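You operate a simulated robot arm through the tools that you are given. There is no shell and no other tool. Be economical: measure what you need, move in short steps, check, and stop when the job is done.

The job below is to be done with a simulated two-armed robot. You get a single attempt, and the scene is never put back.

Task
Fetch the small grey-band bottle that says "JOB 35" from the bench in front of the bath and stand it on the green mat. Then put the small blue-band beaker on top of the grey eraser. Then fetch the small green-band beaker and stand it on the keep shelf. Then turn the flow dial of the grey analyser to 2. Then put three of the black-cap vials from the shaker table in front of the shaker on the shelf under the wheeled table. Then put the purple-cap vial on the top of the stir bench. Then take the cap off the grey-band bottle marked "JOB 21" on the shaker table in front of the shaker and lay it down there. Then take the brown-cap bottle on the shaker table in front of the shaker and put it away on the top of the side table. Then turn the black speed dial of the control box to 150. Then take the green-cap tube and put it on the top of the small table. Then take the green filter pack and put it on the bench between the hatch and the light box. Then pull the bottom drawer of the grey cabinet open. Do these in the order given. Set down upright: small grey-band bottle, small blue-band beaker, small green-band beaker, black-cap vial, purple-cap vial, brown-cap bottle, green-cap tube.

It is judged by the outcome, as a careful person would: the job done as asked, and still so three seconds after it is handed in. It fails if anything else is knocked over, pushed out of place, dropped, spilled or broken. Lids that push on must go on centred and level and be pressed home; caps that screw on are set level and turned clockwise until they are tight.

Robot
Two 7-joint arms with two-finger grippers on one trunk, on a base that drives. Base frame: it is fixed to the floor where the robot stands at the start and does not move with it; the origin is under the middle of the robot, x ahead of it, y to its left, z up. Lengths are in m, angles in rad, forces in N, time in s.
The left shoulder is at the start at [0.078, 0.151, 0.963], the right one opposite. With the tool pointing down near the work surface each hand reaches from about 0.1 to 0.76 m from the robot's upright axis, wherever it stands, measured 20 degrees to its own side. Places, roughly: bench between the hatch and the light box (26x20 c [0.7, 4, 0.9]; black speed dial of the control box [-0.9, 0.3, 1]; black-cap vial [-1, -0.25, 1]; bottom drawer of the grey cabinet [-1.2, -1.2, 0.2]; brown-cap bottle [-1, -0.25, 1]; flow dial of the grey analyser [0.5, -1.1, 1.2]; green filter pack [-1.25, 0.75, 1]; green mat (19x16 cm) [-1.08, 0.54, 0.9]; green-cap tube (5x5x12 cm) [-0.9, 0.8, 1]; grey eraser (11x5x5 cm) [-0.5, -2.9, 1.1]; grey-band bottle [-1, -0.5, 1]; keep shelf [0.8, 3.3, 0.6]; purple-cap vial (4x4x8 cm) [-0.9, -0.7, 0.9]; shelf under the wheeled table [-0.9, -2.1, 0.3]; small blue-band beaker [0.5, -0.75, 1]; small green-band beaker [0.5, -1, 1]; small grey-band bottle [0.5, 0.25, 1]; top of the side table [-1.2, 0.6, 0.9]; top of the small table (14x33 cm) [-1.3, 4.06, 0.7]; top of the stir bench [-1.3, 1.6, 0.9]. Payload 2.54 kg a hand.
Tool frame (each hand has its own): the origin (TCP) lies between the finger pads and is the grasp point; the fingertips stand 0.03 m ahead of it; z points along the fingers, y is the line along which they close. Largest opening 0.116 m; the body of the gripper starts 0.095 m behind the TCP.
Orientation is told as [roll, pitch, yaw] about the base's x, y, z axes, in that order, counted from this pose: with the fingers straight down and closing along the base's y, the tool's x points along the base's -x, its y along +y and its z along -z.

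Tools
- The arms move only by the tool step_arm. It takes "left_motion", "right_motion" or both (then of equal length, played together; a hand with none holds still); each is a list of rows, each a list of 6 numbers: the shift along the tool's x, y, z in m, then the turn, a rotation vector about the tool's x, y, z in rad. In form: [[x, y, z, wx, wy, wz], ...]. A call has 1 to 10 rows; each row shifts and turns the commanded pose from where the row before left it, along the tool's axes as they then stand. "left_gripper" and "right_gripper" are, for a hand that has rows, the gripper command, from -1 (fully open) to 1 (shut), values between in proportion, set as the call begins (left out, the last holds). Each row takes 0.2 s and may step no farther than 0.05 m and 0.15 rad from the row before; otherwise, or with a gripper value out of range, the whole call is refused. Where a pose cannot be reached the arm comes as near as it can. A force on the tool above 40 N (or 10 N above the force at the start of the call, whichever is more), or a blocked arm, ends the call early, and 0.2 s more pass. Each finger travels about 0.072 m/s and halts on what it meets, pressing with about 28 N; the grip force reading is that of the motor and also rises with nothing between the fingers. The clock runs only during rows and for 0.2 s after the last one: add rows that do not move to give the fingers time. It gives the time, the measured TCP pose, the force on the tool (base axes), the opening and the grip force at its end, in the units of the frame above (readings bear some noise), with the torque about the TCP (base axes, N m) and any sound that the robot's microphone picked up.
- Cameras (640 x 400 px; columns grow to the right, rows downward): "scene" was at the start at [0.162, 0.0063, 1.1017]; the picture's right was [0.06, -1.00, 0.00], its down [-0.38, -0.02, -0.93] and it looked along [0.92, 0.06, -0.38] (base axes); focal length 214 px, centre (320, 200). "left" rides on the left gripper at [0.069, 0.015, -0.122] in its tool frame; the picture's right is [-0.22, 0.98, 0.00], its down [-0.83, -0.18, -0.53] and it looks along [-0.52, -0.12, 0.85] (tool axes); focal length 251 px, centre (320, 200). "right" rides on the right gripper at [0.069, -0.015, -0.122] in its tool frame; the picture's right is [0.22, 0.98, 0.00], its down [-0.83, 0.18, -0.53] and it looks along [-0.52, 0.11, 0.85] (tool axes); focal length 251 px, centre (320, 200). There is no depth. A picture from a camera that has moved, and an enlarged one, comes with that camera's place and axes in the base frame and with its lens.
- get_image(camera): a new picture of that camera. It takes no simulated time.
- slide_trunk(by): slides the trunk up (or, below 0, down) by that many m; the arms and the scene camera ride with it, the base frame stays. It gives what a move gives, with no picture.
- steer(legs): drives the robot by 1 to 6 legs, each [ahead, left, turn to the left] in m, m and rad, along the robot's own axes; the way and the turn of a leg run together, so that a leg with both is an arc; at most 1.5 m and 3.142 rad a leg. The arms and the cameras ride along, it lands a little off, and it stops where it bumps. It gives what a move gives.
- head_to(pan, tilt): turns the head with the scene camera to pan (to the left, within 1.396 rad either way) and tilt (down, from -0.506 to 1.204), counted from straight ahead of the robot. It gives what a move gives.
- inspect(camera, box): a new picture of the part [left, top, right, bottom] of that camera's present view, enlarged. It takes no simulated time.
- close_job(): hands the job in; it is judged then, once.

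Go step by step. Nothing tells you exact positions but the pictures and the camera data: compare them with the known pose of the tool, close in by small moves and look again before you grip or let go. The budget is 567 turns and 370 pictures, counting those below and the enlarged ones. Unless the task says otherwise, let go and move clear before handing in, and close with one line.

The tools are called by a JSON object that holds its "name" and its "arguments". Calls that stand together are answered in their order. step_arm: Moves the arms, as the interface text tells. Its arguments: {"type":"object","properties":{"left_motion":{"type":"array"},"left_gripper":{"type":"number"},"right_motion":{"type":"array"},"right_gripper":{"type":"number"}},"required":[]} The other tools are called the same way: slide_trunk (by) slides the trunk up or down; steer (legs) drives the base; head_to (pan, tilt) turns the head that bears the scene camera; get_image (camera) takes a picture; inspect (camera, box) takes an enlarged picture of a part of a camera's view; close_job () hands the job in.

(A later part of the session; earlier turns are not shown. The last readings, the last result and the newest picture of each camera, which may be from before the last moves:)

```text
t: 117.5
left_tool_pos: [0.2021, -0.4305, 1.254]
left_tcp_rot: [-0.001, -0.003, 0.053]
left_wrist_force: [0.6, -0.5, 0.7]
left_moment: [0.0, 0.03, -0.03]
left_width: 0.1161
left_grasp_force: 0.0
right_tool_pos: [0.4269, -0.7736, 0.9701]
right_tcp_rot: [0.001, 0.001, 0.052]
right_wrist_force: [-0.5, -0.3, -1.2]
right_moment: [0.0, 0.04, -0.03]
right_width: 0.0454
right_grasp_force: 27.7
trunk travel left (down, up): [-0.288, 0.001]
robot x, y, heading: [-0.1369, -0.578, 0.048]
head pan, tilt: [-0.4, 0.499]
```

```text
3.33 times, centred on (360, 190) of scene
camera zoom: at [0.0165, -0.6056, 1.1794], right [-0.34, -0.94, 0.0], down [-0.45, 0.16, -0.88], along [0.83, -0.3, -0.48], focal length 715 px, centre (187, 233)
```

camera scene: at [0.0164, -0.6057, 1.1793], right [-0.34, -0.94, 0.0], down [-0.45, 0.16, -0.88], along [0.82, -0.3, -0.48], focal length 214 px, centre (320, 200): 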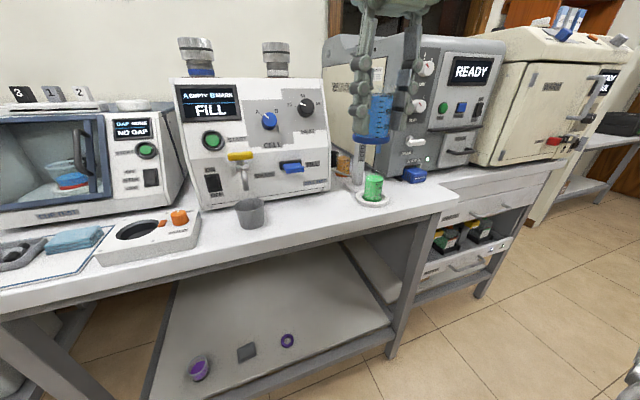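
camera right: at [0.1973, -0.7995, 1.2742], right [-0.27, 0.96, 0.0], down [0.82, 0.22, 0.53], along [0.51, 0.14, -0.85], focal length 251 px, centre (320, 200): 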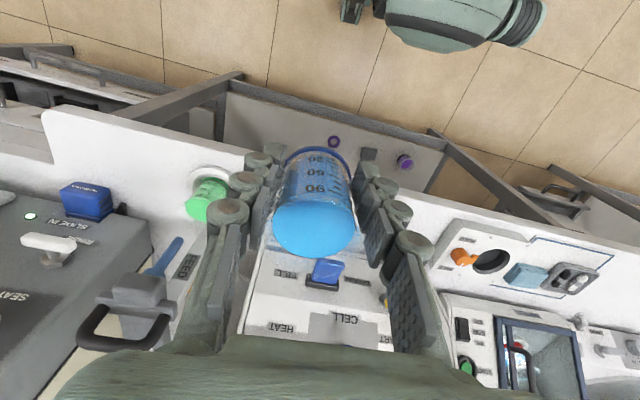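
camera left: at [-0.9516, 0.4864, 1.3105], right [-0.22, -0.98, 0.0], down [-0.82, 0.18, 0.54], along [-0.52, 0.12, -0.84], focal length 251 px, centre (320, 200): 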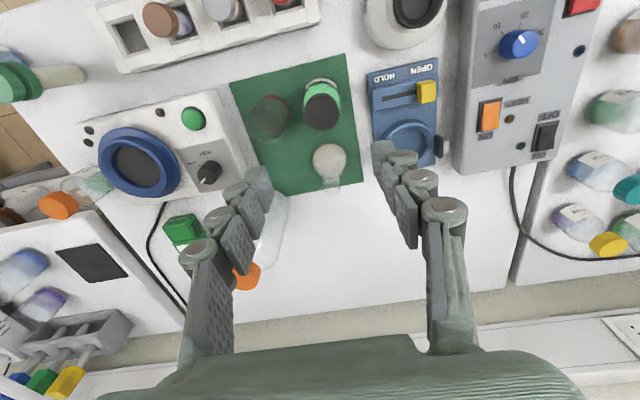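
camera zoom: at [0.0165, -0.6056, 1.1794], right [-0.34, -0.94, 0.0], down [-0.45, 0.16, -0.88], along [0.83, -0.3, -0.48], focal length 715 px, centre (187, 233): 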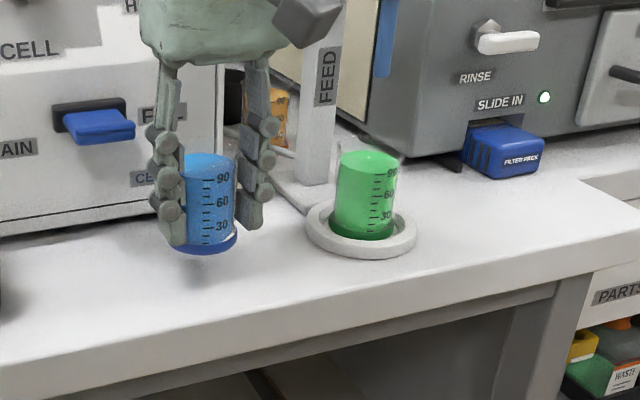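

{"name": "step_arm", "arguments": {"right_motion": [[0, 0, 0.01, 0, 0, 0], [0, 0, 0.006, 0, 0, 0], [0, 0, 0, 0, 0, 0]]}}

{"name": "step_arm", "arguments": {"right_motion": [[0, 0, 0.004, 0, 0, 0], [0, 0, 0, 0, 0, 0]]}}

{"name": "step_arm", "arguments": {"right_motion": [[0, 0, 0.003, 0, 0, 0], [0, 0, 0, 0, 0, 0]]}}

```text
t: 118.3
left_tool_pos: [0.2025, -0.4303, 1.2544]
left_tcp_rot: [-0.001, -0.001, 0.052]
left_wrist_force: [-0.4, -0.4, -0.7]
left_moment: [0.0, 0.01, 0.01]
left_width: 0.116
left_grasp_force: 0.0
right_tool_pos: [0.4258, -0.7733, 0.9553]
right_tcp_rot: [0.0, -0.001, 0.052]
right_wrist_force: [0.5, -0.6, -1.6]
right_moment: [0.01, -0.03, 0.02]
right_width: 0.045
right_grasp_force: 27.9
trunk travel left (down, up): [-0.288, 0.001]
robot x, y, heading: [-0.138, -0.5833, 0.05]
head pan, tilt: [-0.4, 0.499]
```

```text
t: 118.9
left_tool_pos: [0.2023, -0.4282, 1.2535]
left_tcp_rot: [-0.002, -0.003, 0.054]
left_wrist_force: [-0.4, 0.2, 0.1]
left_moment: [-0.01, 0.04, -0.01]
left_width: 0.1159
left_grasp_force: 0.0
right_tool_pos: [0.4258, -0.7717, 0.9501]
right_tcp_rot: [0.001, -0.001, 0.053]
right_wrist_force: [-0.1, 0.5, -1.2]
right_moment: [0.02, -0.01, 0.0]
right_width: 0.0452
right_grasp_force: 27.8
trunk travel left (down, up): [-0.288, 0.001]
robot x, y, heading: [-0.1392, -0.5798, 0.05]
head pan, tilt: [-0.4, 0.499]
```

```text
t: 119.5
left_tool_pos: [0.2021, -0.4309, 1.2545]
left_tcp_rot: [-0.003, -0.003, 0.052]
left_wrist_force: [-0.2, -0.8, 0.5]
left_moment: [-0.01, -0.01, 0.02]
left_width: 0.116
left_grasp_force: 0.1
right_tool_pos: [0.4259, -0.7721, 0.9485]
right_tcp_rot: [-0.001, 0.001, 0.051]
right_wrist_force: [0.2, 0.0, -1.5]
right_moment: [0.01, 0.01, -0.03]
right_width: 0.0452
right_grasp_force: 27.4
trunk travel left (down, up): [-0.288, 0.001]
robot x, y, heading: [-0.1398, -0.5773, 0.052]
head pan, tilt: [-0.4, 0.499]
```

{"name": "step_arm", "arguments": {"right_motion": [[0, 0, 0.003, 0, 0, 0], [0, 0, 0, 0, 0, 0]]}}

{"name": "step_arm", "arguments": {"right_motion": [[0, 0, 0.003, 0, 0, 0], [0, 0, 0, 0, 0, 0]]}}

{"name": "inspect", "arguments": {"camera": "scene", "box": [280, 130, 440, 250]}}

```text
t: 120.1
left_tool_pos: [0.2034, -0.4301, 1.2548]
left_tcp_rot: [-0.001, -0.002, 0.054]
left_wrist_force: [1.2, 0.1, -0.6]
left_moment: [0.02, 0.0, 0.02]
left_width: 0.1159
left_grasp_force: 0.1
right_tool_pos: [0.4242, -0.7714, 0.9461]
right_tcp_rot: [0.0, -0.001, 0.052]
right_wrist_force: [-0.4, -0.2, -1.1]
right_moment: [-0.01, 0.03, -0.02]
right_width: 0.0451
right_grasp_force: 27.6
trunk travel left (down, up): [-0.288, 0.001]
robot x, y, heading: [-0.1363, -0.5758, 0.05]
head pan, tilt: [-0.4, 0.499]
```

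```text
t: 120.7
left_tool_pos: [0.2012, -0.4296, 1.2528]
left_tcp_rot: [-0.003, -0.004, 0.05]
left_wrist_force: [-0.2, 0.2, -0.2]
left_moment: [-0.02, 0.0, -0.01]
left_width: 0.1161
left_grasp_force: 0.1
right_tool_pos: [0.4261, -0.772, 0.9439]
right_tcp_rot: [0.0, -0.003, 0.053]
right_wrist_force: [0.3, -0.3, 6.9]
right_moment: [0.02, 0.0, -0.01]
right_width: 0.0449
right_grasp_force: 28.0
trunk travel left (down, up): [-0.288, 0.001]
robot x, y, heading: [-0.1371, -0.5792, 0.05]
head pan, tilt: [-0.4, 0.499]
```

```text
3.33 times, centred on (360, 190) of scene
camera zoom: at [0.0159, -0.6055, 1.1796], right [-0.34, -0.94, 0.0], down [-0.45, 0.16, -0.88], along [0.83, -0.3, -0.48], focal length 715 px, centre (187, 233)
```

zoom: 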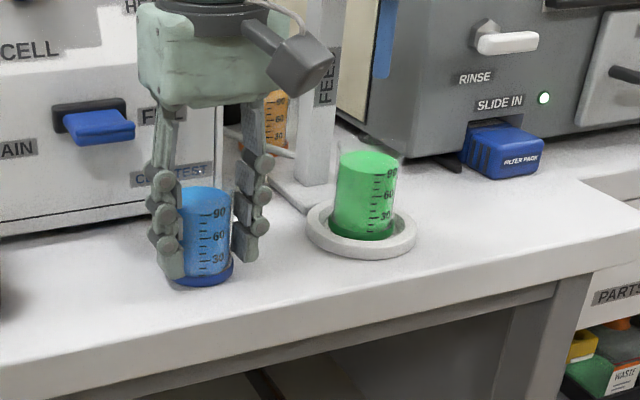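

It touches down at the same height. The beaker has crept about 8 mm forward in the grip, so the re-grip must be better centred. Releasing.

{"name": "step_arm", "arguments": {"right_motion": [[0, 0, -0.001, 0, 0, 0], [0, 0, 0, 0, 0, 0], [0, 0, 0, 0, 0, 0]], "right_gripper": -0.4}}

{"name": "step_arm", "arguments": {"right_motion": [[0, 0, -0.04, 0, 0, 0], [0, 0, -0.04, 0, 0, 0], [0, 0, -0.03, 0, 0, 0], [0, 0, 0, 0, 0, 0]]}}

{"name": "get_image", "arguments": {"camera": "right"}}

```text
t: 121.5
left_tool_pos: [0.203, -0.4296, 1.2545]
left_tcp_rot: [-0.003, -0.003, 0.052]
left_wrist_force: [0.5, -0.5, 1.6]
left_moment: [-0.01, 0.03, 0.04]
left_width: 0.116
left_grasp_force: 0.1
right_tool_pos: [0.4263, -0.7706, 0.9448]
right_tcp_rot: [0.0, 0.001, 0.052]
right_wrist_force: [-0.2, -0.5, -0.4]
right_moment: [0.01, 0.04, 0.0]
right_width: 0.0814
right_grasp_force: 0.1
trunk travel left (down, up): [-0.288, 0.001]
robot x, y, heading: [-0.1411, -0.5784, 0.049]
head pan, tilt: [-0.4, 0.499]
```

```text
t: 122.5
left_tool_pos: [0.202, -0.4306, 1.2545]
left_tcp_rot: [-0.003, -0.003, 0.052]
left_wrist_force: [0.1, -0.1, 0.8]
left_moment: [-0.04, 0.01, 0.0]
left_width: 0.1159
left_grasp_force: 0.1
right_tool_pos: [0.4245, -0.77, 1.0537]
right_tcp_rot: [0.0, -0.002, 0.052]
right_wrist_force: [0.3, -0.1, 0.5]
right_moment: [-0.01, 0.01, -0.01]
right_width: 0.0811
right_grasp_force: 0.1
trunk travel left (down, up): [-0.288, 0.001]
robot x, y, heading: [-0.1396, -0.5796, 0.048]
head pan, tilt: [-0.4, 0.499]
```

```text
305 pictures are left
camera right: at [0.3556, -0.7892, 1.1754], right [-0.27, 0.96, 0.0], down [0.82, 0.22, 0.53], along [0.51, 0.14, -0.85], focal length 251 px, centre (320, 200)
```

right: 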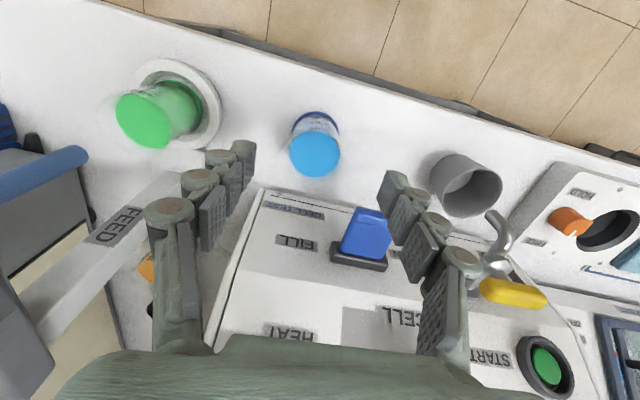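

Beaker now at about (0.435, -0.772). I'll tilt the right hand 40° forward above it, then come in along the finger direction.

{"name": "step_arm", "arguments": {"right_motion": [[0.03, 0, 0, 0, 0, 0], [0.02, 0, 0, 0, -0.14, 0], [0, 0, 0, 0, -0.14, 0], [0, 0, 0, 0, -0.14, 0], [0, 0, 0, 0, -0.14, 0], [0, 0, 0, 0, -0.14, 0], [0, 0, 0, 0, 0, 0]]}}

{"name": "get_image", "arguments": {"camera": "right"}}

{"name": "inspect", "arguments": {"camera": "scene", "box": [270, 90, 450, 250]}}

```text
t: 124.1
left_tool_pos: [0.2028, -0.4287, 1.2552]
left_tcp_rot: [-0.002, -0.002, 0.054]
left_wrist_force: [0.4, -0.7, -1.2]
left_moment: [0.01, 0.0, -0.02]
left_width: 0.1157
left_grasp_force: 0.0
right_tool_pos: [0.3753, -0.7735, 1.0525]
right_tcp_rot: [0.001, -0.702, 0.053]
right_wrist_force: [0.6, 0.5, 1.0]
right_moment: [0.0, -0.02, 0.0]
right_width: 0.0812
right_grasp_force: 0.0
trunk travel left (down, up): [-0.288, 0.001]
robot x, y, heading: [-0.1402, -0.5809, 0.049]
head pan, tilt: [-0.4, 0.499]
```

```text
304 pictures are left
camera right: at [0.2446, -0.7962, 1.1022], right [-0.21, 0.97, -0.14], down [0.28, 0.2, 0.94], along [0.94, 0.16, -0.31], focal length 251 px, centre (320, 200)
```

right: 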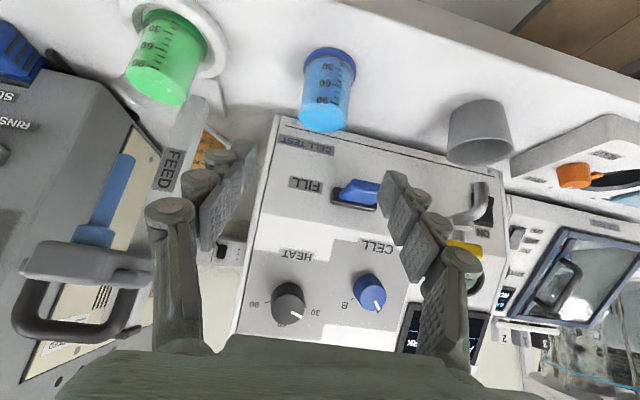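

```text
2.50 times, centred on (360, 170) of scene
camera zoom: at [0.0165, -0.6055, 1.1793], right [-0.34, -0.94, 0.0], down [-0.45, 0.16, -0.88], along [0.83, -0.3, -0.48], focal length 536 px, centre (220, 275)
```

zoom: 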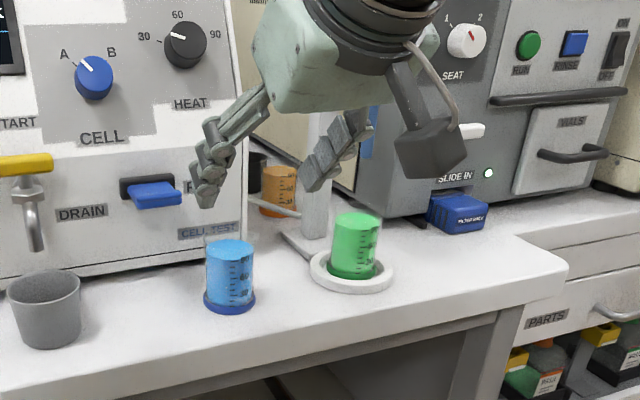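

{"name": "step_arm", "arguments": {"right_motion": [[0.008, -0.001, 0.04, 0, 0, 0], [0.006, -0.001, 0.03, 0, 0, 0], [0, 0, 0, 0, 0, 0]]}}

{"name": "get_image", "arguments": {"right": true, "camera": "right"}}

{"name": "inspect", "arguments": {"camera": "scene", "box": [270, 90, 450, 250]}}

```text
t: 124.9
left_tool_pos: [0.2012, -0.4293, 1.2538]
left_tcp_rot: [-0.004, -0.003, 0.053]
left_wrist_force: [0.3, -0.4, -0.1]
left_moment: [0.02, -0.02, 0.05]
left_width: 0.116
left_grasp_force: 0.0
right_tool_pos: [0.4082, -0.7739, 0.9911]
right_tcp_rot: [0.0, -0.7, 0.052]
right_wrist_force: [0.0, -0.2, 0.4]
right_moment: [-0.03, 0.01, -0.02]
right_width: 0.0809
right_grasp_force: 0.0
trunk travel left (down, up): [-0.288, 0.001]
robot x, y, heading: [-0.1347, -0.5779, 0.053]
head pan, tilt: [-0.4, 0.499]
```

```text
302 pictures are left
camera right: at [0.2773, -0.7969, 1.0399], right [-0.21, 0.97, -0.14], down [0.28, 0.2, 0.94], along [0.94, 0.16, -0.31], focal length 251 px, centre (320, 200)
```

right: 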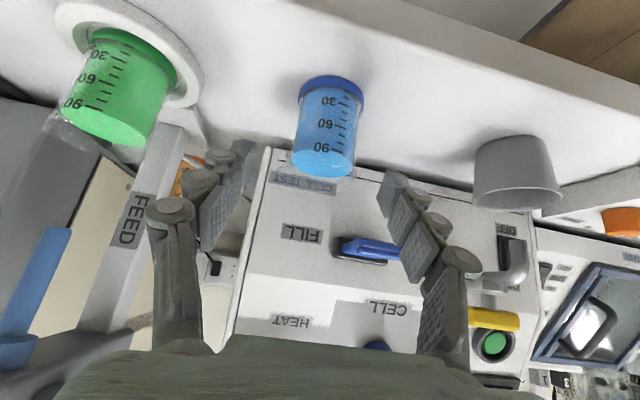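

```text
2.50 times, centred on (360, 170) of scene
camera zoom: at [0.0162, -0.6056, 1.1794], right [-0.34, -0.94, 0.0], down [-0.45, 0.16, -0.88], along [0.83, -0.3, -0.48], focal length 536 px, centre (220, 275)
```

zoom: 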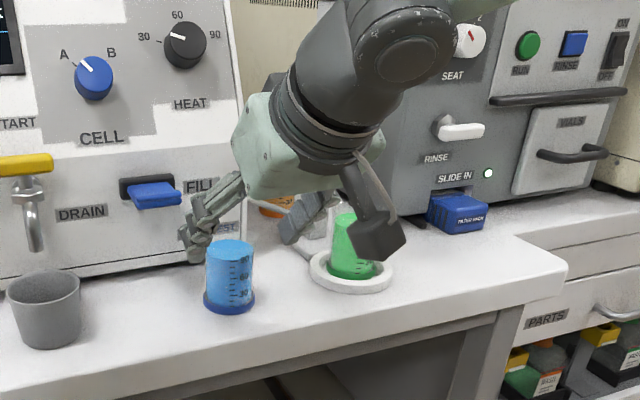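

{"name": "step_arm", "arguments": {"right_motion": [[0.004, 0.002, 0.024, 0, 0, 0], [0.004, 0.001, 0.023, 0, 0, 0], [0, 0, 0, 0, 0, 0]]}}

{"name": "get_image", "arguments": {"camera": "right"}}

{"name": "inspect", "arguments": {"camera": "scene", "box": [270, 90, 450, 250]}}

```text
t: 125.7
left_tool_pos: [0.2031, -0.4291, 1.2545]
left_tcp_rot: [-0.003, -0.002, 0.053]
left_wrist_force: [-0.7, 0.4, -0.1]
left_moment: [-0.02, 0.03, 0.03]
left_width: 0.116
left_grasp_force: 0.0
right_tool_pos: [0.4335, -0.7693, 0.9497]
right_tcp_rot: [-0.001, -0.7, 0.054]
right_wrist_force: [-1.4, -0.8, 0.7]
right_moment: [0.0, -0.02, 0.0]
right_width: 0.0813
right_grasp_force: 0.0
trunk travel left (down, up): [-0.288, 0.001]
robot x, y, heading: [-0.136, -0.581, 0.047]
head pan, tilt: [-0.4, 0.499]
```

```text
300 pictures are left
camera right: at [0.3033, -0.792, 0.9991], right [-0.22, 0.97, -0.14], down [0.28, 0.2, 0.94], along [0.94, 0.16, -0.31], focal length 251 px, centre (320, 200)
```

right: 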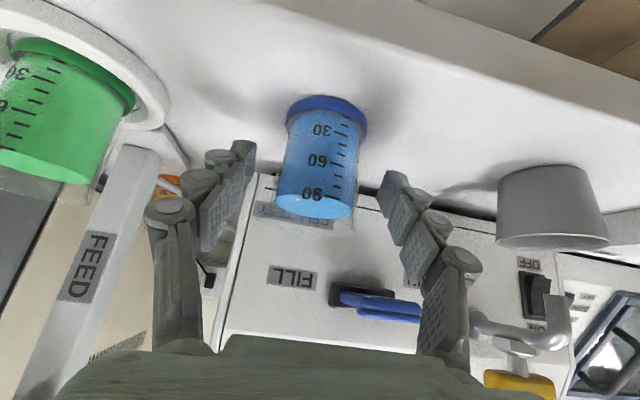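

```text
2.50 times, centred on (360, 170) of scene
camera zoom: at [0.0162, -0.6056, 1.1794], right [-0.34, -0.94, 0.0], down [-0.45, 0.16, -0.88], along [0.83, -0.3, -0.48], focal length 536 px, centre (220, 275)
```

zoom: 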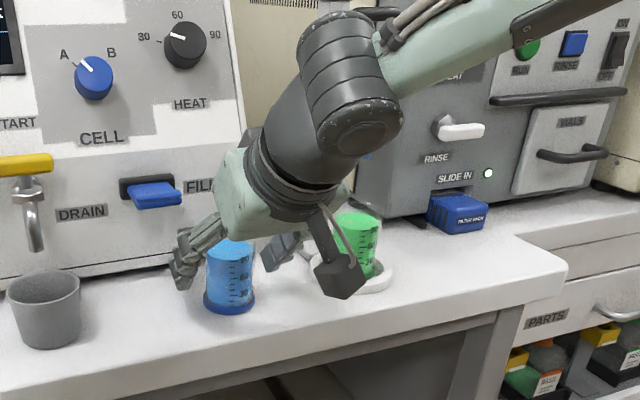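

{"name": "step_arm", "arguments": {"right_motion": [[-0.008, 0, 0.007, 0, 0, 0], [0, 0, 0, 0, 0, 0]]}}

{"name": "get_image", "arguments": {"camera": "right"}}

```text
t: 126.3
left_tool_pos: [0.2021, -0.4303, 1.255]
left_tcp_rot: [-0.003, -0.002, 0.053]
left_wrist_force: [0.4, 0.0, -0.1]
left_moment: [0.0, -0.03, 0.02]
left_width: 0.1161
left_grasp_force: 0.1
right_tool_pos: [0.4439, -0.7699, 0.9507]
right_tcp_rot: [0.0, -0.7, 0.053]
right_wrist_force: [-0.2, 0.4, 0.1]
right_moment: [-0.01, -0.03, 0.01]
right_width: 0.0815
right_grasp_force: 0.1
trunk travel left (down, up): [-0.288, 0.001]
robot x, y, heading: [-0.138, -0.5759, 0.047]
head pan, tilt: [-0.4, 0.499]
```

```text
298 pictures are left
camera right: at [0.314, -0.7919, 0.9989], right [-0.21, 0.97, -0.14], down [0.28, 0.2, 0.94], along [0.94, 0.16, -0.31], focal length 251 px, centre (320, 200)
```

right: 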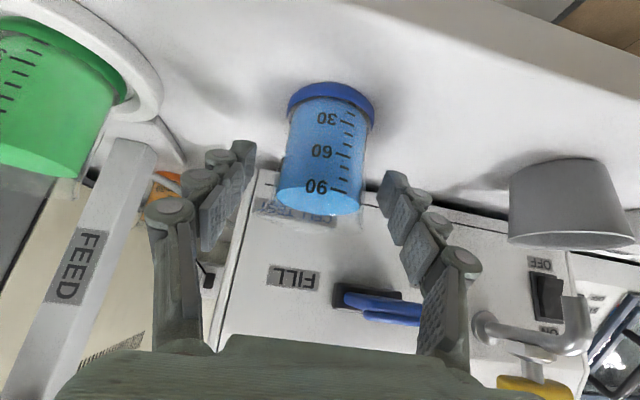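

{"name": "step_arm", "arguments": {"right_motion": [[-0.003, 0, 0.0025, 0, 0, 0], [0, 0, 0, 0, 0, 0]]}}

{"name": "step_arm", "arguments": {"right_motion": [[0, 0, 0, 0, 0, 0], [0, 0, 0, 0, 0, 0], [0, 0, 0, 0, 0, 0], [0, 0, 0, 0, 0, 0]], "right_gripper": 1}}

{"name": "get_image", "arguments": {"camera": "right"}}

{"name": "inspect", "arguments": {"camera": "scene", "box": [270, 90, 450, 250]}}

```text
t: 126.9
left_tool_pos: [0.2021, -0.4289, 1.2552]
left_tcp_rot: [-0.004, -0.001, 0.053]
left_wrist_force: [-0.7, -0.2, -0.3]
left_moment: [0.0, 0.01, 0.03]
left_width: 0.1159
left_grasp_force: 0.0
right_tool_pos: [0.449, -0.7695, 0.9492]
right_tcp_rot: [-0.001, -0.701, 0.052]
right_wrist_force: [-0.7, -0.4, 1.1]
right_moment: [-0.04, -0.01, 0.0]
right_width: 0.0811
right_grasp_force: 0.1
trunk travel left (down, up): [-0.288, 0.001]
robot x, y, heading: [-0.14, -0.5767, 0.049]
head pan, tilt: [-0.4, 0.499]
```

```text
t: 127.9
left_tool_pos: [0.2032, -0.4296, 1.2554]
left_tcp_rot: [-0.001, -0.001, 0.051]
left_wrist_force: [0.2, 0.3, 0.7]
left_moment: [0.01, 0.01, 0.04]
left_width: 0.116
left_grasp_force: 0.0
right_tool_pos: [0.4486, -0.7701, 0.9505]
right_tcp_rot: [0.0, -0.7, 0.052]
right_wrist_force: [1.3, -0.4, 0.9]
right_moment: [0.01, -0.03, 0.0]
right_width: 0.0474
right_grasp_force: 28.0
trunk travel left (down, up): [-0.288, 0.001]
robot x, y, heading: [-0.1358, -0.5774, 0.044]
head pan, tilt: [-0.4, 0.499]
```

```text
297 pictures are left
camera right: at [0.3175, -0.7917, 0.9989], right [-0.21, 0.97, -0.14], down [0.28, 0.2, 0.94], along [0.94, 0.16, -0.31], focal length 251 px, centre (320, 200)
```

right: 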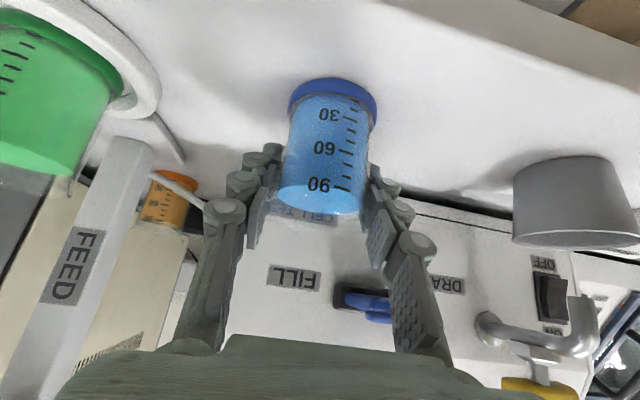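

```text
2.50 times, centred on (360, 170) of scene
camera zoom: at [0.0163, -0.6056, 1.1794], right [-0.34, -0.94, 0.0], down [-0.45, 0.16, -0.88], along [0.83, -0.3, -0.48], focal length 536 px, centre (220, 275)
```

zoom: 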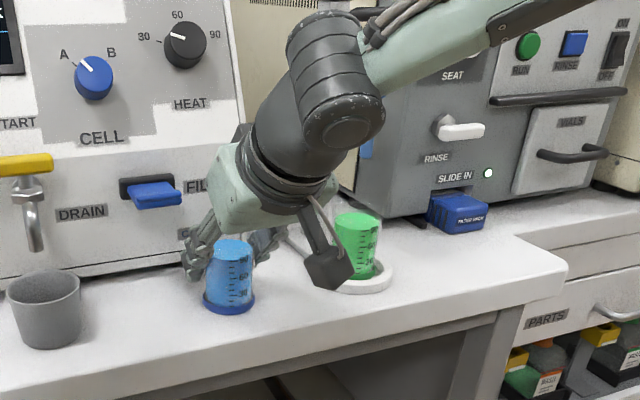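

The chord says I'm a few mm too far forward. I'll open, shift back 5 mm, and grip again.

{"name": "step_arm", "arguments": {"right_motion": [[0, 0, 0, 0, 0, 0], [0, 0, 0, 0, 0, 0], [0.004, 0, -0.0035, 0, 0, 0], [0, 0, 0, 0, 0, 0]], "right_gripper": -0.2}}

{"name": "step_arm", "arguments": {"right_motion": [[0, 0, 0, 0, 0, 0], [0, 0, 0, 0, 0, 0], [0, 0, 0, 0, 0, 0], [0, 0, 0, 0, 0, 0]], "right_gripper": 1}}

```text
t: 128.9
left_tool_pos: [0.2011, -0.4303, 1.2538]
left_tcp_rot: [-0.002, 0.0, 0.052]
left_wrist_force: [0.0, -0.1, -0.7]
left_moment: [0.0, -0.01, 0.02]
left_width: 0.1159
left_grasp_force: 0.0
right_tool_pos: [0.4431, -0.7698, 0.9512]
right_tcp_rot: [-0.001, -0.701, 0.052]
right_wrist_force: [0.5, 0.6, -0.3]
right_moment: [-0.03, 0.0, 0.03]
right_width: 0.0699
right_grasp_force: 0.1
trunk travel left (down, up): [-0.288, 0.001]
robot x, y, heading: [-0.1384, -0.5756, 0.053]
head pan, tilt: [-0.4, 0.499]
```

```text
t: 129.9
left_tool_pos: [0.2027, -0.4303, 1.2555]
left_tcp_rot: [-0.001, -0.003, 0.053]
left_wrist_force: [0.4, -0.2, 0.2]
left_moment: [-0.04, -0.01, 0.0]
left_width: 0.1157
left_grasp_force: 0.0
right_tool_pos: [0.4416, -0.7695, 0.9506]
right_tcp_rot: [0.0, -0.701, 0.051]
right_wrist_force: [-0.1, -0.8, 0.4]
right_moment: [0.0, 0.02, 0.02]
right_width: 0.0484
right_grasp_force: 28.1
trunk travel left (down, up): [-0.288, 0.001]
robot x, y, heading: [-0.1374, -0.5795, 0.051]
head pan, tilt: [-0.4, 0.499]
```

{"name": "step_arm", "arguments": {"right_motion": [[-0.0065, 0, -0.0076, 0, 0, 0], [-0.0194, 0, -0.0229, 0, 0, 0], [-0.0194, 0, -0.0229, 0, 0, 0], [0.0176, 0, -0.0411, 0, 0, 0], [0.0176, 0, -0.0411, 0, 0, 0], [0.0176, 0, -0.0411, 0, 0, 0], [-0.0194, 0, -0.0229, 0, 0, 0], [-0.0194, 0, -0.0229, 0, 0, 0], [0, 0, 0, 0, 0, 0]]}}

{"name": "get_image", "arguments": {"camera": "scene"}}

{"name": "get_image", "arguments": {"camera": "right"}}

```text
t: 131.9
left_tool_pos: [0.2027, -0.4303, 1.2555]
left_tcp_rot: [-0.003, -0.003, 0.052]
left_wrist_force: [-0.5, -0.3, -0.4]
left_moment: [0.0, 0.01, -0.03]
left_width: 0.1158
left_grasp_force: 0.0
right_tool_pos: [0.3254, -0.7763, 1.1392]
right_tcp_rot: [0.001, -0.7, 0.052]
right_wrist_force: [0.4, 0.6, -1.4]
right_moment: [0.0, 0.03, 0.03]
right_width: 0.0484
right_grasp_force: 28.8
trunk travel left (down, up): [-0.288, 0.001]
robot x, y, heading: [-0.138, -0.5791, 0.051]
head pan, tilt: [-0.4, 0.499]
```

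```text
295 pictures are left
camera scene: at [0.0166, -0.6056, 1.1793], right [-0.34, -0.94, 0.0], down [-0.45, 0.16, -0.88], along [0.83, -0.3, -0.48], focal length 214 px, centre (320, 200)
```

scene: 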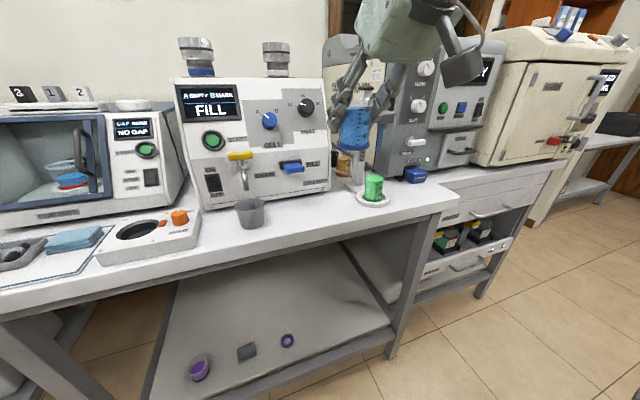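

```text
294 pictures are left
camera right: at [0.194, -0.7975, 1.1883], right [-0.21, 0.97, -0.14], down [0.28, 0.2, 0.94], along [0.94, 0.16, -0.31], focal length 251 px, centre (320, 200)
```

right: 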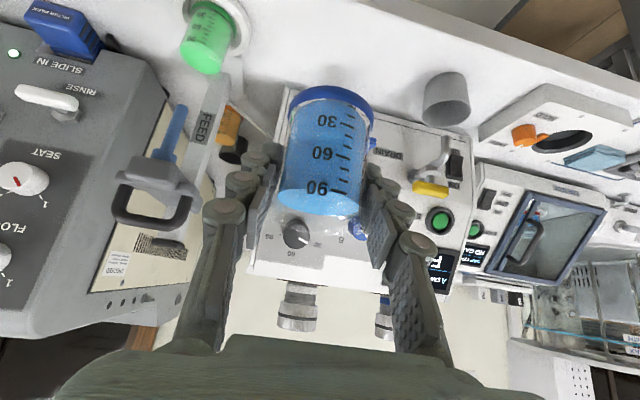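

Held level. Driving back to the whiteboard.

{"name": "steer", "arguments": {"legs": [[-0.08, 0, 0], [0, 0, -1.62], [0.8, -0.02, 0], [0.75, -0.02, 0]]}}

{"name": "head_to", "arguments": {"pan": -0.3, "tilt": 0.3}}

{"name": "get_image", "arguments": {"camera": "scene"}}

{"name": "get_image", "arguments": {"camera": "right"}}

```text
t: 144.5
left_tool_pos: [-0.1869, -2.4611, 1.2536]
left_tcp_rot: [-0.003, -0.002, -1.609]
left_wrist_force: [0.0, 0.8, -0.2]
left_moment: [-0.01, -0.02, 0.01]
left_width: 0.1162
left_grasp_force: 0.0
right_tool_pos: [-0.542, -2.5498, 1.1386]
right_tcp_rot: [-0.001, -0.699, -1.608]
right_wrist_force: [0.7, -0.3, -1.8]
right_moment: [0.02, -0.01, -0.03]
right_width: 0.0482
right_grasp_force: 27.4
trunk travel left (down, up): [-0.288, 0.001]
robot x, y, heading: [-0.3028, -2.1102, -1.61]
head pan, tilt: [-0.4, 0.499]
```

```text
t: 145.2
left_tool_pos: [-0.1866, -2.4605, 1.2544]
left_tcp_rot: [-0.002, -0.002, -1.609]
left_wrist_force: [-0.5, 0.0, -0.6]
left_moment: [0.03, 0.02, 0.01]
left_width: 0.1161
left_grasp_force: 0.1
right_tool_pos: [-0.5421, -2.55, 1.1397]
right_tcp_rot: [0.0, -0.7, -1.609]
right_wrist_force: [-0.8, 0.1, -2.0]
right_moment: [-0.01, -0.02, 0.02]
right_width: 0.0482
right_grasp_force: 28.2
trunk travel left (down, up): [-0.288, 0.001]
robot x, y, heading: [-0.3014, -2.1081, -1.61]
head pan, tilt: [-0.3, 0.3]
```

```text
293 pictures are left
camera scene: at [-0.336, -2.2622, 1.1977], right [-0.94, 0.33, 0.0], down [0.1, 0.28, -0.96], along [-0.32, -0.9, -0.3], focal length 214 px, centre (320, 200)
```

scene: 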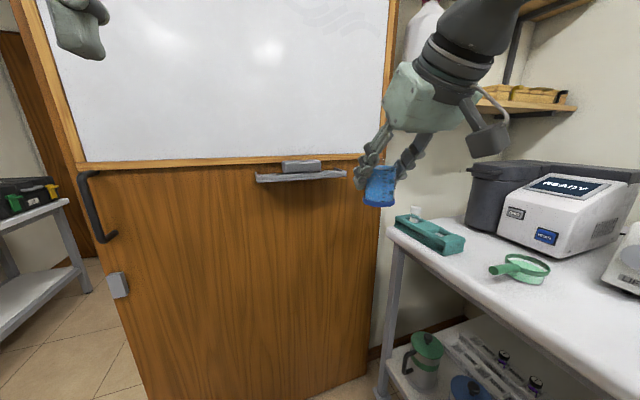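

```text
292 pictures are left
camera right: at [-0.5521, -2.418, 1.188], right [0.98, 0.13, -0.14], down [0.17, -0.29, 0.94], along [0.08, -0.95, -0.31], focal length 251 px, centre (320, 200)
```

right: 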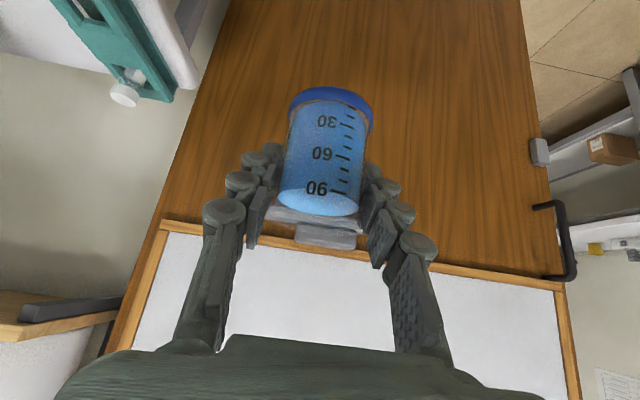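

{"name": "step_arm", "arguments": {"right_motion": [[-0.0194, 0, -0.0229, 0, 0, 0], [-0.0194, 0, -0.0229, 0, 0, 0], [-0.0065, 0, -0.0076, 0, 0, 0], [0, 0, 0, 0, 0, 0]]}}

{"name": "steer", "arguments": {"legs": [[0, 0, 0.04], [0.17, 0.05, 0]]}}

{"name": "get_image", "arguments": {"camera": "scene"}}

{"name": "get_image", "arguments": {"camera": "right"}}

```text
t: 146.2
left_tool_pos: [-0.1863, -2.4593, 1.2549]
left_tcp_rot: [-0.004, -0.001, -1.609]
left_wrist_force: [-0.3, 0.7, -0.5]
left_moment: [0.04, -0.01, 0.04]
left_width: 0.1159
left_grasp_force: 0.1
right_tool_pos: [-0.5421, -2.5493, 1.2095]
right_tcp_rot: [-0.002, -0.699, -1.61]
right_wrist_force: [0.1, -0.6, -1.7]
right_moment: [-0.01, 0.02, 0.0]
right_width: 0.0481
right_grasp_force: 28.1
trunk travel left (down, up): [-0.288, 0.001]
robot x, y, heading: [-0.3008, -2.1073, -1.606]
head pan, tilt: [-0.3, 0.3]
```

```text
t: 148.1
left_tool_pos: [-0.1232, -2.6263, 1.2556]
left_tcp_rot: [-0.003, -0.002, -1.569]
left_wrist_force: [0.4, 0.1, 1.0]
left_moment: [0.05, 0.0, -0.02]
left_width: 0.116
left_grasp_force: 0.1
right_tool_pos: [-0.4743, -2.7293, 1.2091]
right_tcp_rot: [0.0, -0.698, -1.567]
right_wrist_force: [0.3, -0.9, -1.7]
right_moment: [0.0, 0.02, 0.0]
right_width: 0.0485
right_grasp_force: 27.9
trunk travel left (down, up): [-0.288, 0.001]
robot x, y, heading: [-0.255, -2.276, -1.57]
head pan, tilt: [-0.3, 0.3]
```

```text
291 pictures are left
camera scene: at [-0.28, -2.4349, 1.1976], right [-0.96, 0.3, 0.0], down [0.09, 0.28, -0.96], along [-0.28, -0.91, -0.3], focal length 214 px, centre (320, 200)
```

scene: 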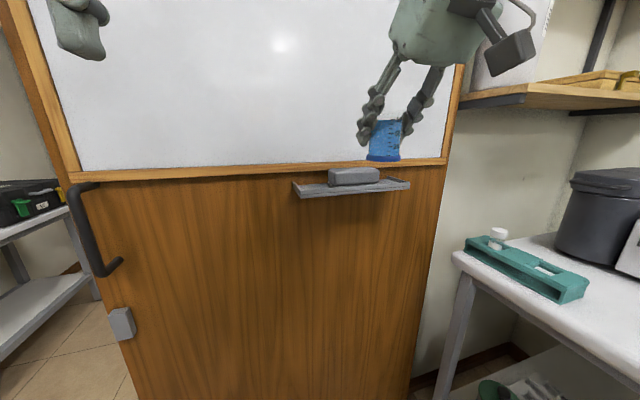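

```text
290 pictures are left
camera right: at [-0.4904, -2.5976, 1.2576], right [0.98, 0.17, -0.14], down [0.18, -0.29, 0.94], along [0.12, -0.94, -0.31], focal length 251 px, centre (320, 200)
```

right: 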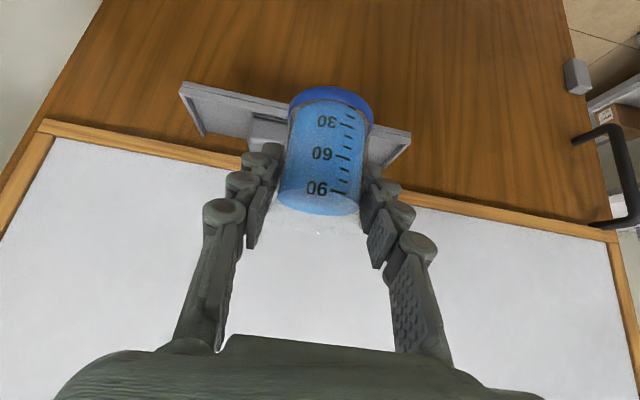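

{"name": "inspect", "arguments": {"camera": "scene", "box": [280, 110, 430, 210]}}

{"name": "inspect", "arguments": {"camera": "right", "box": [160, 60, 440, 220]}}

```text
4.00 times, centred on (355, 160) of scene
camera zoom: at [-0.28, -2.4349, 1.1976], right [-0.96, 0.3, 0.0], down [0.09, 0.28, -0.96], along [-0.28, -0.91, -0.3], focal length 858 px, centre (180, 360)
```

zoom: 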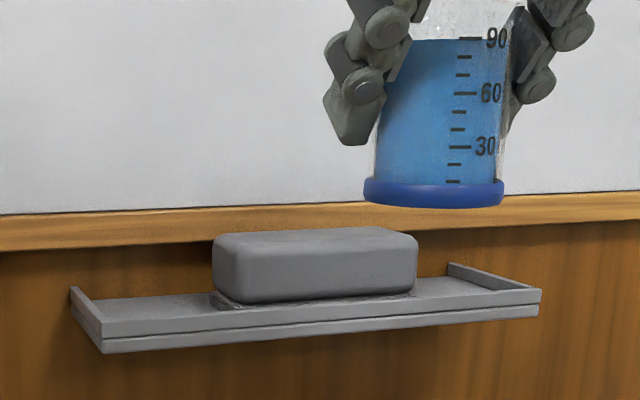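

```text
2.29 times, centred on (300, 140) of right
camera zoom: at [-0.4904, -2.5976, 1.2576], right [0.98, 0.17, -0.14], down [0.18, -0.29, 0.94], along [0.12, -0.94, -0.31], focal length 575 px, centre (366, 337)
```

zoom: 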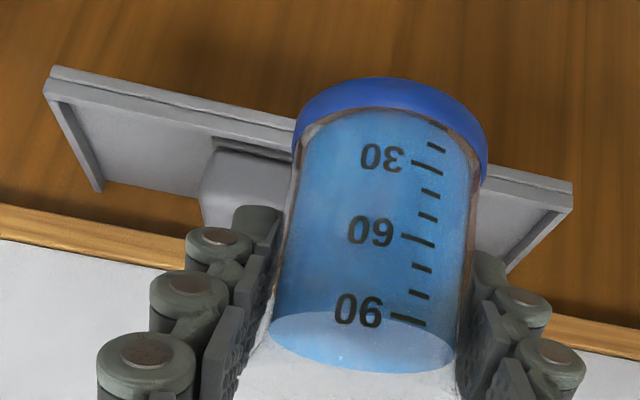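

Eraser top is about z 1.124, centred near (-0.471, -2.845). Moving forward above it at the current height.

{"name": "step_arm", "arguments": {"right_motion": [[-0.0254, 0.001, 0.0215, 0, 0, 0], [-0.0254, 0.001, 0.0215, 0, 0, 0], [-0.0254, 0.001, 0.0215, 0, 0, 0], [0, 0, 0, 0, 0, 0]]}}

{"name": "inspect", "arguments": {"camera": "scene", "box": [280, 110, 430, 210]}}

{"name": "get_image", "arguments": {"camera": "right"}}

```text
t: 149.1
left_tool_pos: [-0.123, -2.6253, 1.2551]
left_tcp_rot: [-0.002, -0.004, -1.57]
left_wrist_force: [-1.2, -0.4, 0.2]
left_moment: [0.0, 0.02, -0.03]
left_width: 0.1161
left_grasp_force: 0.0
right_tool_pos: [-0.4731, -2.8281, 1.2092]
right_tcp_rot: [-0.001, -0.7, -1.569]
right_wrist_force: [-0.2, 0.3, -1.5]
right_moment: [0.03, 0.02, 0.01]
right_width: 0.0482
right_grasp_force: 28.0
trunk travel left (down, up): [-0.288, 0.001]
robot x, y, heading: [-0.2549, -2.2756, -1.577]
head pan, tilt: [-0.3, 0.3]
```

```text
4.00 times, centred on (355, 160) of scene
camera zoom: at [-0.2803, -2.4337, 1.1978], right [-0.96, 0.3, 0.0], down [0.09, 0.28, -0.96], along [-0.28, -0.91, -0.3], focal length 858 px, centre (180, 360)
```

zoom: 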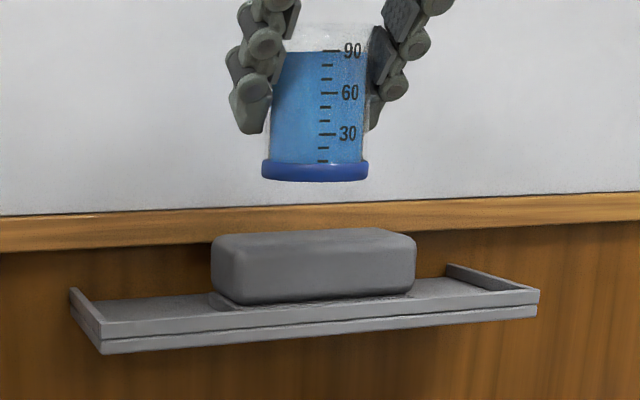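

```text
286 pictures are left
camera right: at [-0.4887, -2.6964, 1.2582], right [0.98, 0.17, -0.14], down [0.18, -0.29, 0.94], along [0.12, -0.94, -0.31], focal length 251 px, centre (320, 200)
```

right: 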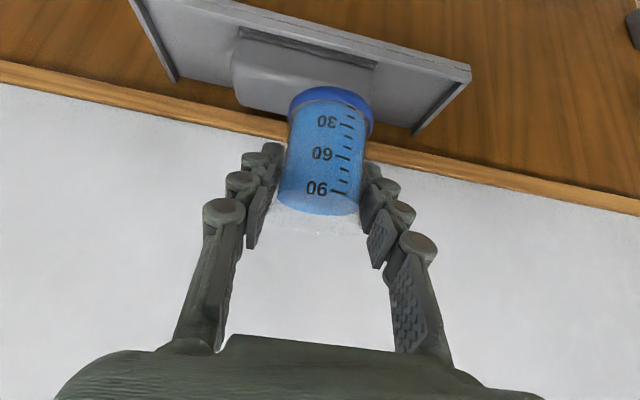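

{"name": "inspect", "arguments": {"camera": "right", "box": [120, 0, 480, 160]}}

```text
1.78 times, centred on (300, 80) of right
camera zoom: at [-0.4887, -2.6964, 1.2582], right [0.98, 0.17, -0.14], down [0.18, -0.29, 0.94], along [0.12, -0.94, -0.31], focal length 447 px, centre (356, 413)
```

zoom: 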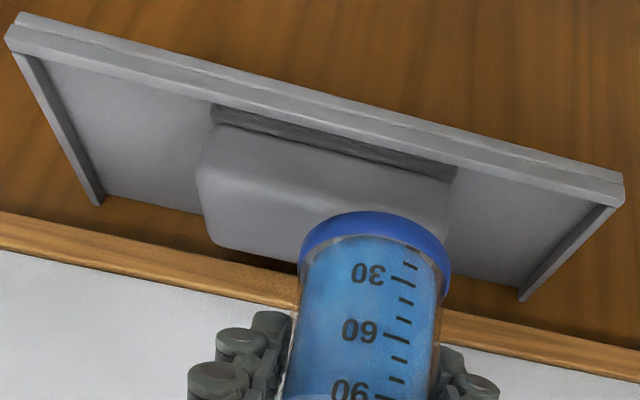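

Combining both views, the eraser centre is nearer (-0.483, -2.862). I'll correct to there.

{"name": "step_arm", "arguments": {"right_motion": [[-0.0095, -0.005, 0.008, 0, 0, 0], [-0.0095, -0.005, 0.008, 0, 0, 0], [0, 0, 0, 0, 0, 0]]}}

{"name": "inspect", "arguments": {"camera": "right", "box": [120, 0, 480, 220]}}

{"name": "inspect", "arguments": {"camera": "scene", "box": [280, 110, 430, 210]}}

```text
t: 149.9
left_tool_pos: [-0.1225, -2.6253, 1.2544]
left_tcp_rot: [-0.001, -0.002, -1.568]
left_wrist_force: [-0.6, -1.0, -0.4]
left_moment: [-0.02, 0.03, -0.01]
left_width: 0.1159
left_grasp_force: 0.0
right_tool_pos: [-0.4823, -2.8524, 1.2081]
right_tcp_rot: [0.0, -0.699, -1.569]
right_wrist_force: [0.6, 1.0, -0.9]
right_moment: [0.01, 0.01, -0.02]
right_width: 0.0482
right_grasp_force: 27.8
trunk travel left (down, up): [-0.288, 0.001]
robot x, y, heading: [-0.2546, -2.2756, -1.574]
head pan, tilt: [-0.3, 0.3]
```

```text
1.78 times, centred on (300, 110) of right
camera zoom: at [-0.4988, -2.7217, 1.2576], right [0.98, 0.17, -0.14], down [0.18, -0.29, 0.94], along [0.12, -0.94, -0.31], focal length 447 px, centre (356, 360)
```

zoom: 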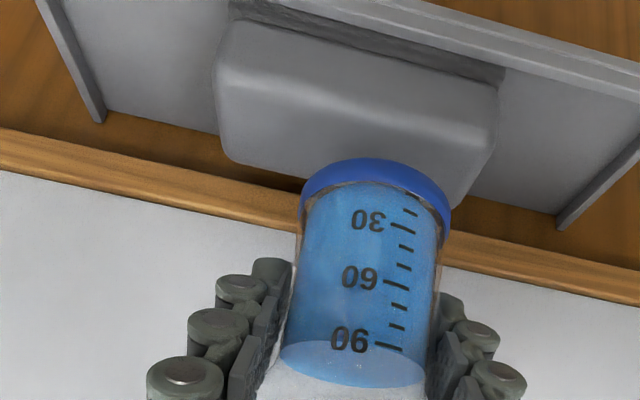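

```text
4.00 times, centred on (355, 160) of scene
camera zoom: at [-0.2802, -2.4341, 1.1978], right [-0.96, 0.3, 0.0], down [0.09, 0.28, -0.96], along [-0.28, -0.91, -0.3], focal length 858 px, centre (180, 360)
```

zoom: 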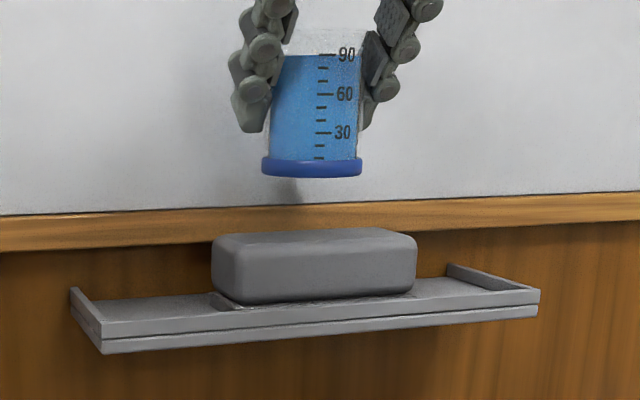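

{"name": "step_arm", "arguments": {"right_motion": [[-0.0046, -0.011, 0.0039, 0, 0, 0], [0.0097, 0, 0.0115, 0, 0, 0], [0.0071, 0, 0.0084, 0, 0, 0], [0, 0, 0, 0, 0, 0]]}}

{"name": "inspect", "arguments": {"camera": "scene", "box": [280, 110, 430, 210]}}

{"name": "inspect", "arguments": {"camera": "right", "box": [160, 0, 480, 220]}}

```text
t: 150.9
left_tool_pos: [-0.123, -2.6249, 1.2552]
left_tcp_rot: [-0.005, -0.001, -1.568]
left_wrist_force: [0.4, 0.4, 0.7]
left_moment: [0.01, -0.05, 0.0]
left_width: 0.1161
left_grasp_force: 0.2
right_tool_pos: [-0.4942, -2.8598, 1.1825]
right_tcp_rot: [0.0, -0.699, -1.571]
right_wrist_force: [-0.5, -0.2, -1.6]
right_moment: [0.05, 0.0, 0.01]
right_width: 0.0484
right_grasp_force: 28.4
trunk travel left (down, up): [-0.288, 0.001]
robot x, y, heading: [-0.2545, -2.2814, -1.57]
head pan, tilt: [-0.3, 0.3]
```

```text
4.00 times, centred on (355, 160) of scene
camera zoom: at [-0.2801, -2.4342, 1.1978], right [-0.96, 0.3, 0.0], down [0.09, 0.28, -0.96], along [-0.28, -0.91, -0.3], focal length 858 px, centre (180, 360)
```

zoom: 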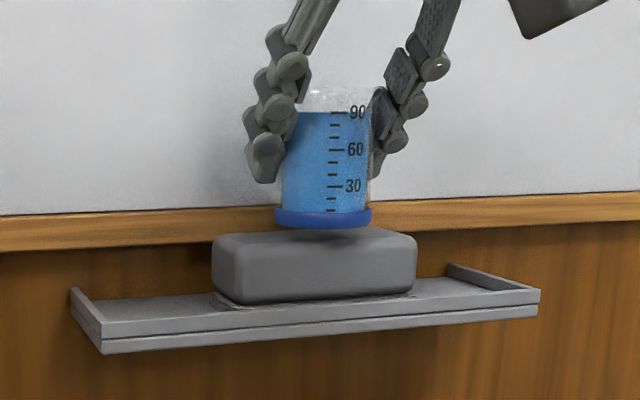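

```text
1.82 times, centred on (320, 110) of right
camera zoom: at [-0.5093, -2.7274, 1.2308], right [0.98, 0.17, -0.14], down [0.18, -0.29, 0.94], along [0.12, -0.94, -0.31], focal length 457 px, centre (320, 364)
```

zoom: 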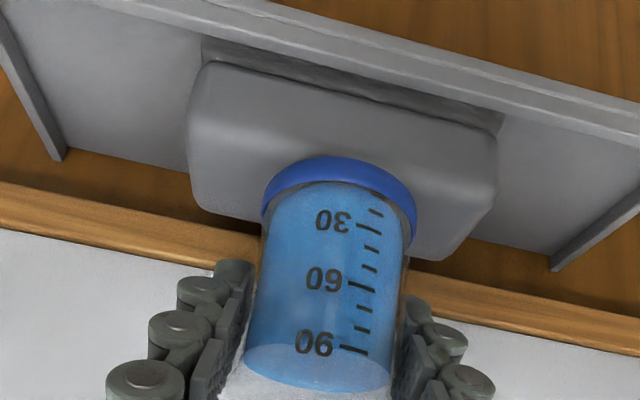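

Well centred. Lowering in small steps until contact.

{"name": "step_arm", "arguments": {"right_motion": [[0.0032, 0.002, 0.0038, 0, 0, 0], [0, 0, 0, 0, 0, 0]]}}

{"name": "step_arm", "arguments": {"right_motion": [[0.0019, 0, 0.0023, 0, 0, 0], [0, 0, 0, 0, 0, 0]]}}

{"name": "step_arm", "arguments": {"right_motion": [[0.0013, 0, 0.0015, 0, 0, 0], [0, 0, 0, 0, 0, 0]]}}

{"name": "inspect", "arguments": {"camera": "scene", "box": [280, 110, 430, 210]}}

```text
t: 151.5
left_tool_pos: [-0.1231, -2.6249, 1.2549]
left_tcp_rot: [-0.001, -0.001, -1.568]
left_wrist_force: [-0.6, -0.2, 0.3]
left_moment: [0.0, -0.03, 0.02]
left_width: 0.1156
left_grasp_force: 0.0
right_tool_pos: [-0.4927, -2.8593, 1.1775]
right_tcp_rot: [0.0, -0.7, -1.569]
right_wrist_force: [-0.1, 0.0, -1.1]
right_moment: [0.02, 0.01, 0.0]
right_width: 0.0481
right_grasp_force: 28.5
trunk travel left (down, up): [-0.288, 0.001]
robot x, y, heading: [-0.2488, -2.2807, -1.568]
head pan, tilt: [-0.3, 0.3]
```

```text
t: 152.1
left_tool_pos: [-0.123, -2.6252, 1.2545]
left_tcp_rot: [0.0, -0.004, -1.571]
left_wrist_force: [0.1, -0.6, -0.2]
left_moment: [0.0, 0.02, 0.01]
left_width: 0.1159
left_grasp_force: 0.0
right_tool_pos: [-0.4921, -2.8594, 1.1756]
right_tcp_rot: [0.001, -0.702, -1.569]
right_wrist_force: [-0.2, -0.8, -0.8]
right_moment: [-0.01, -0.03, -0.02]
right_width: 0.0485
right_grasp_force: 28.4
trunk travel left (down, up): [-0.288, 0.001]
robot x, y, heading: [-0.2546, -2.2748, -1.571]
head pan, tilt: [-0.3, 0.3]
```

```text
t: 152.7
left_tool_pos: [-0.1227, -2.6248, 1.2552]
left_tcp_rot: [-0.005, -0.004, -1.568]
left_wrist_force: [0.3, 0.4, -0.1]
left_moment: [0.0, 0.0, -0.01]
left_width: 0.116
left_grasp_force: 0.1
right_tool_pos: [-0.4918, -2.8581, 1.174]
right_tcp_rot: [0.0, -0.703, -1.569]
right_wrist_force: [-1.2, -2.4, 5.8]
right_moment: [-0.09, 0.06, 0.0]
right_width: 0.0483
right_grasp_force: 27.4
trunk travel left (down, up): [-0.288, 0.001]
robot x, y, heading: [-0.2514, -2.2775, -1.575]
head pan, tilt: [-0.3, 0.3]
```

```text
4.00 times, centred on (355, 160) of scene
camera zoom: at [-0.2801, -2.4339, 1.1979], right [-0.96, 0.3, 0.0], down [0.09, 0.28, -0.96], along [-0.28, -0.91, -0.3], focal length 858 px, centre (180, 360)
```

zoom: 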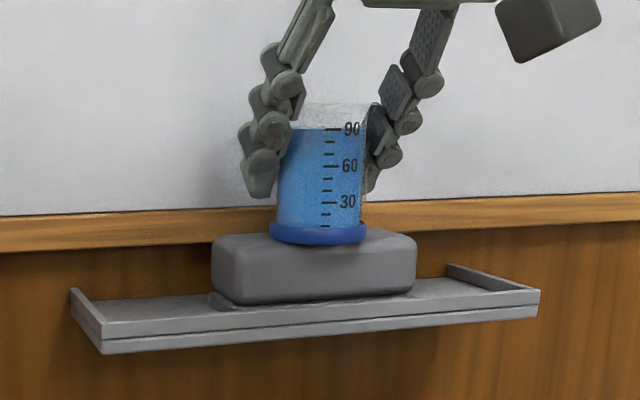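

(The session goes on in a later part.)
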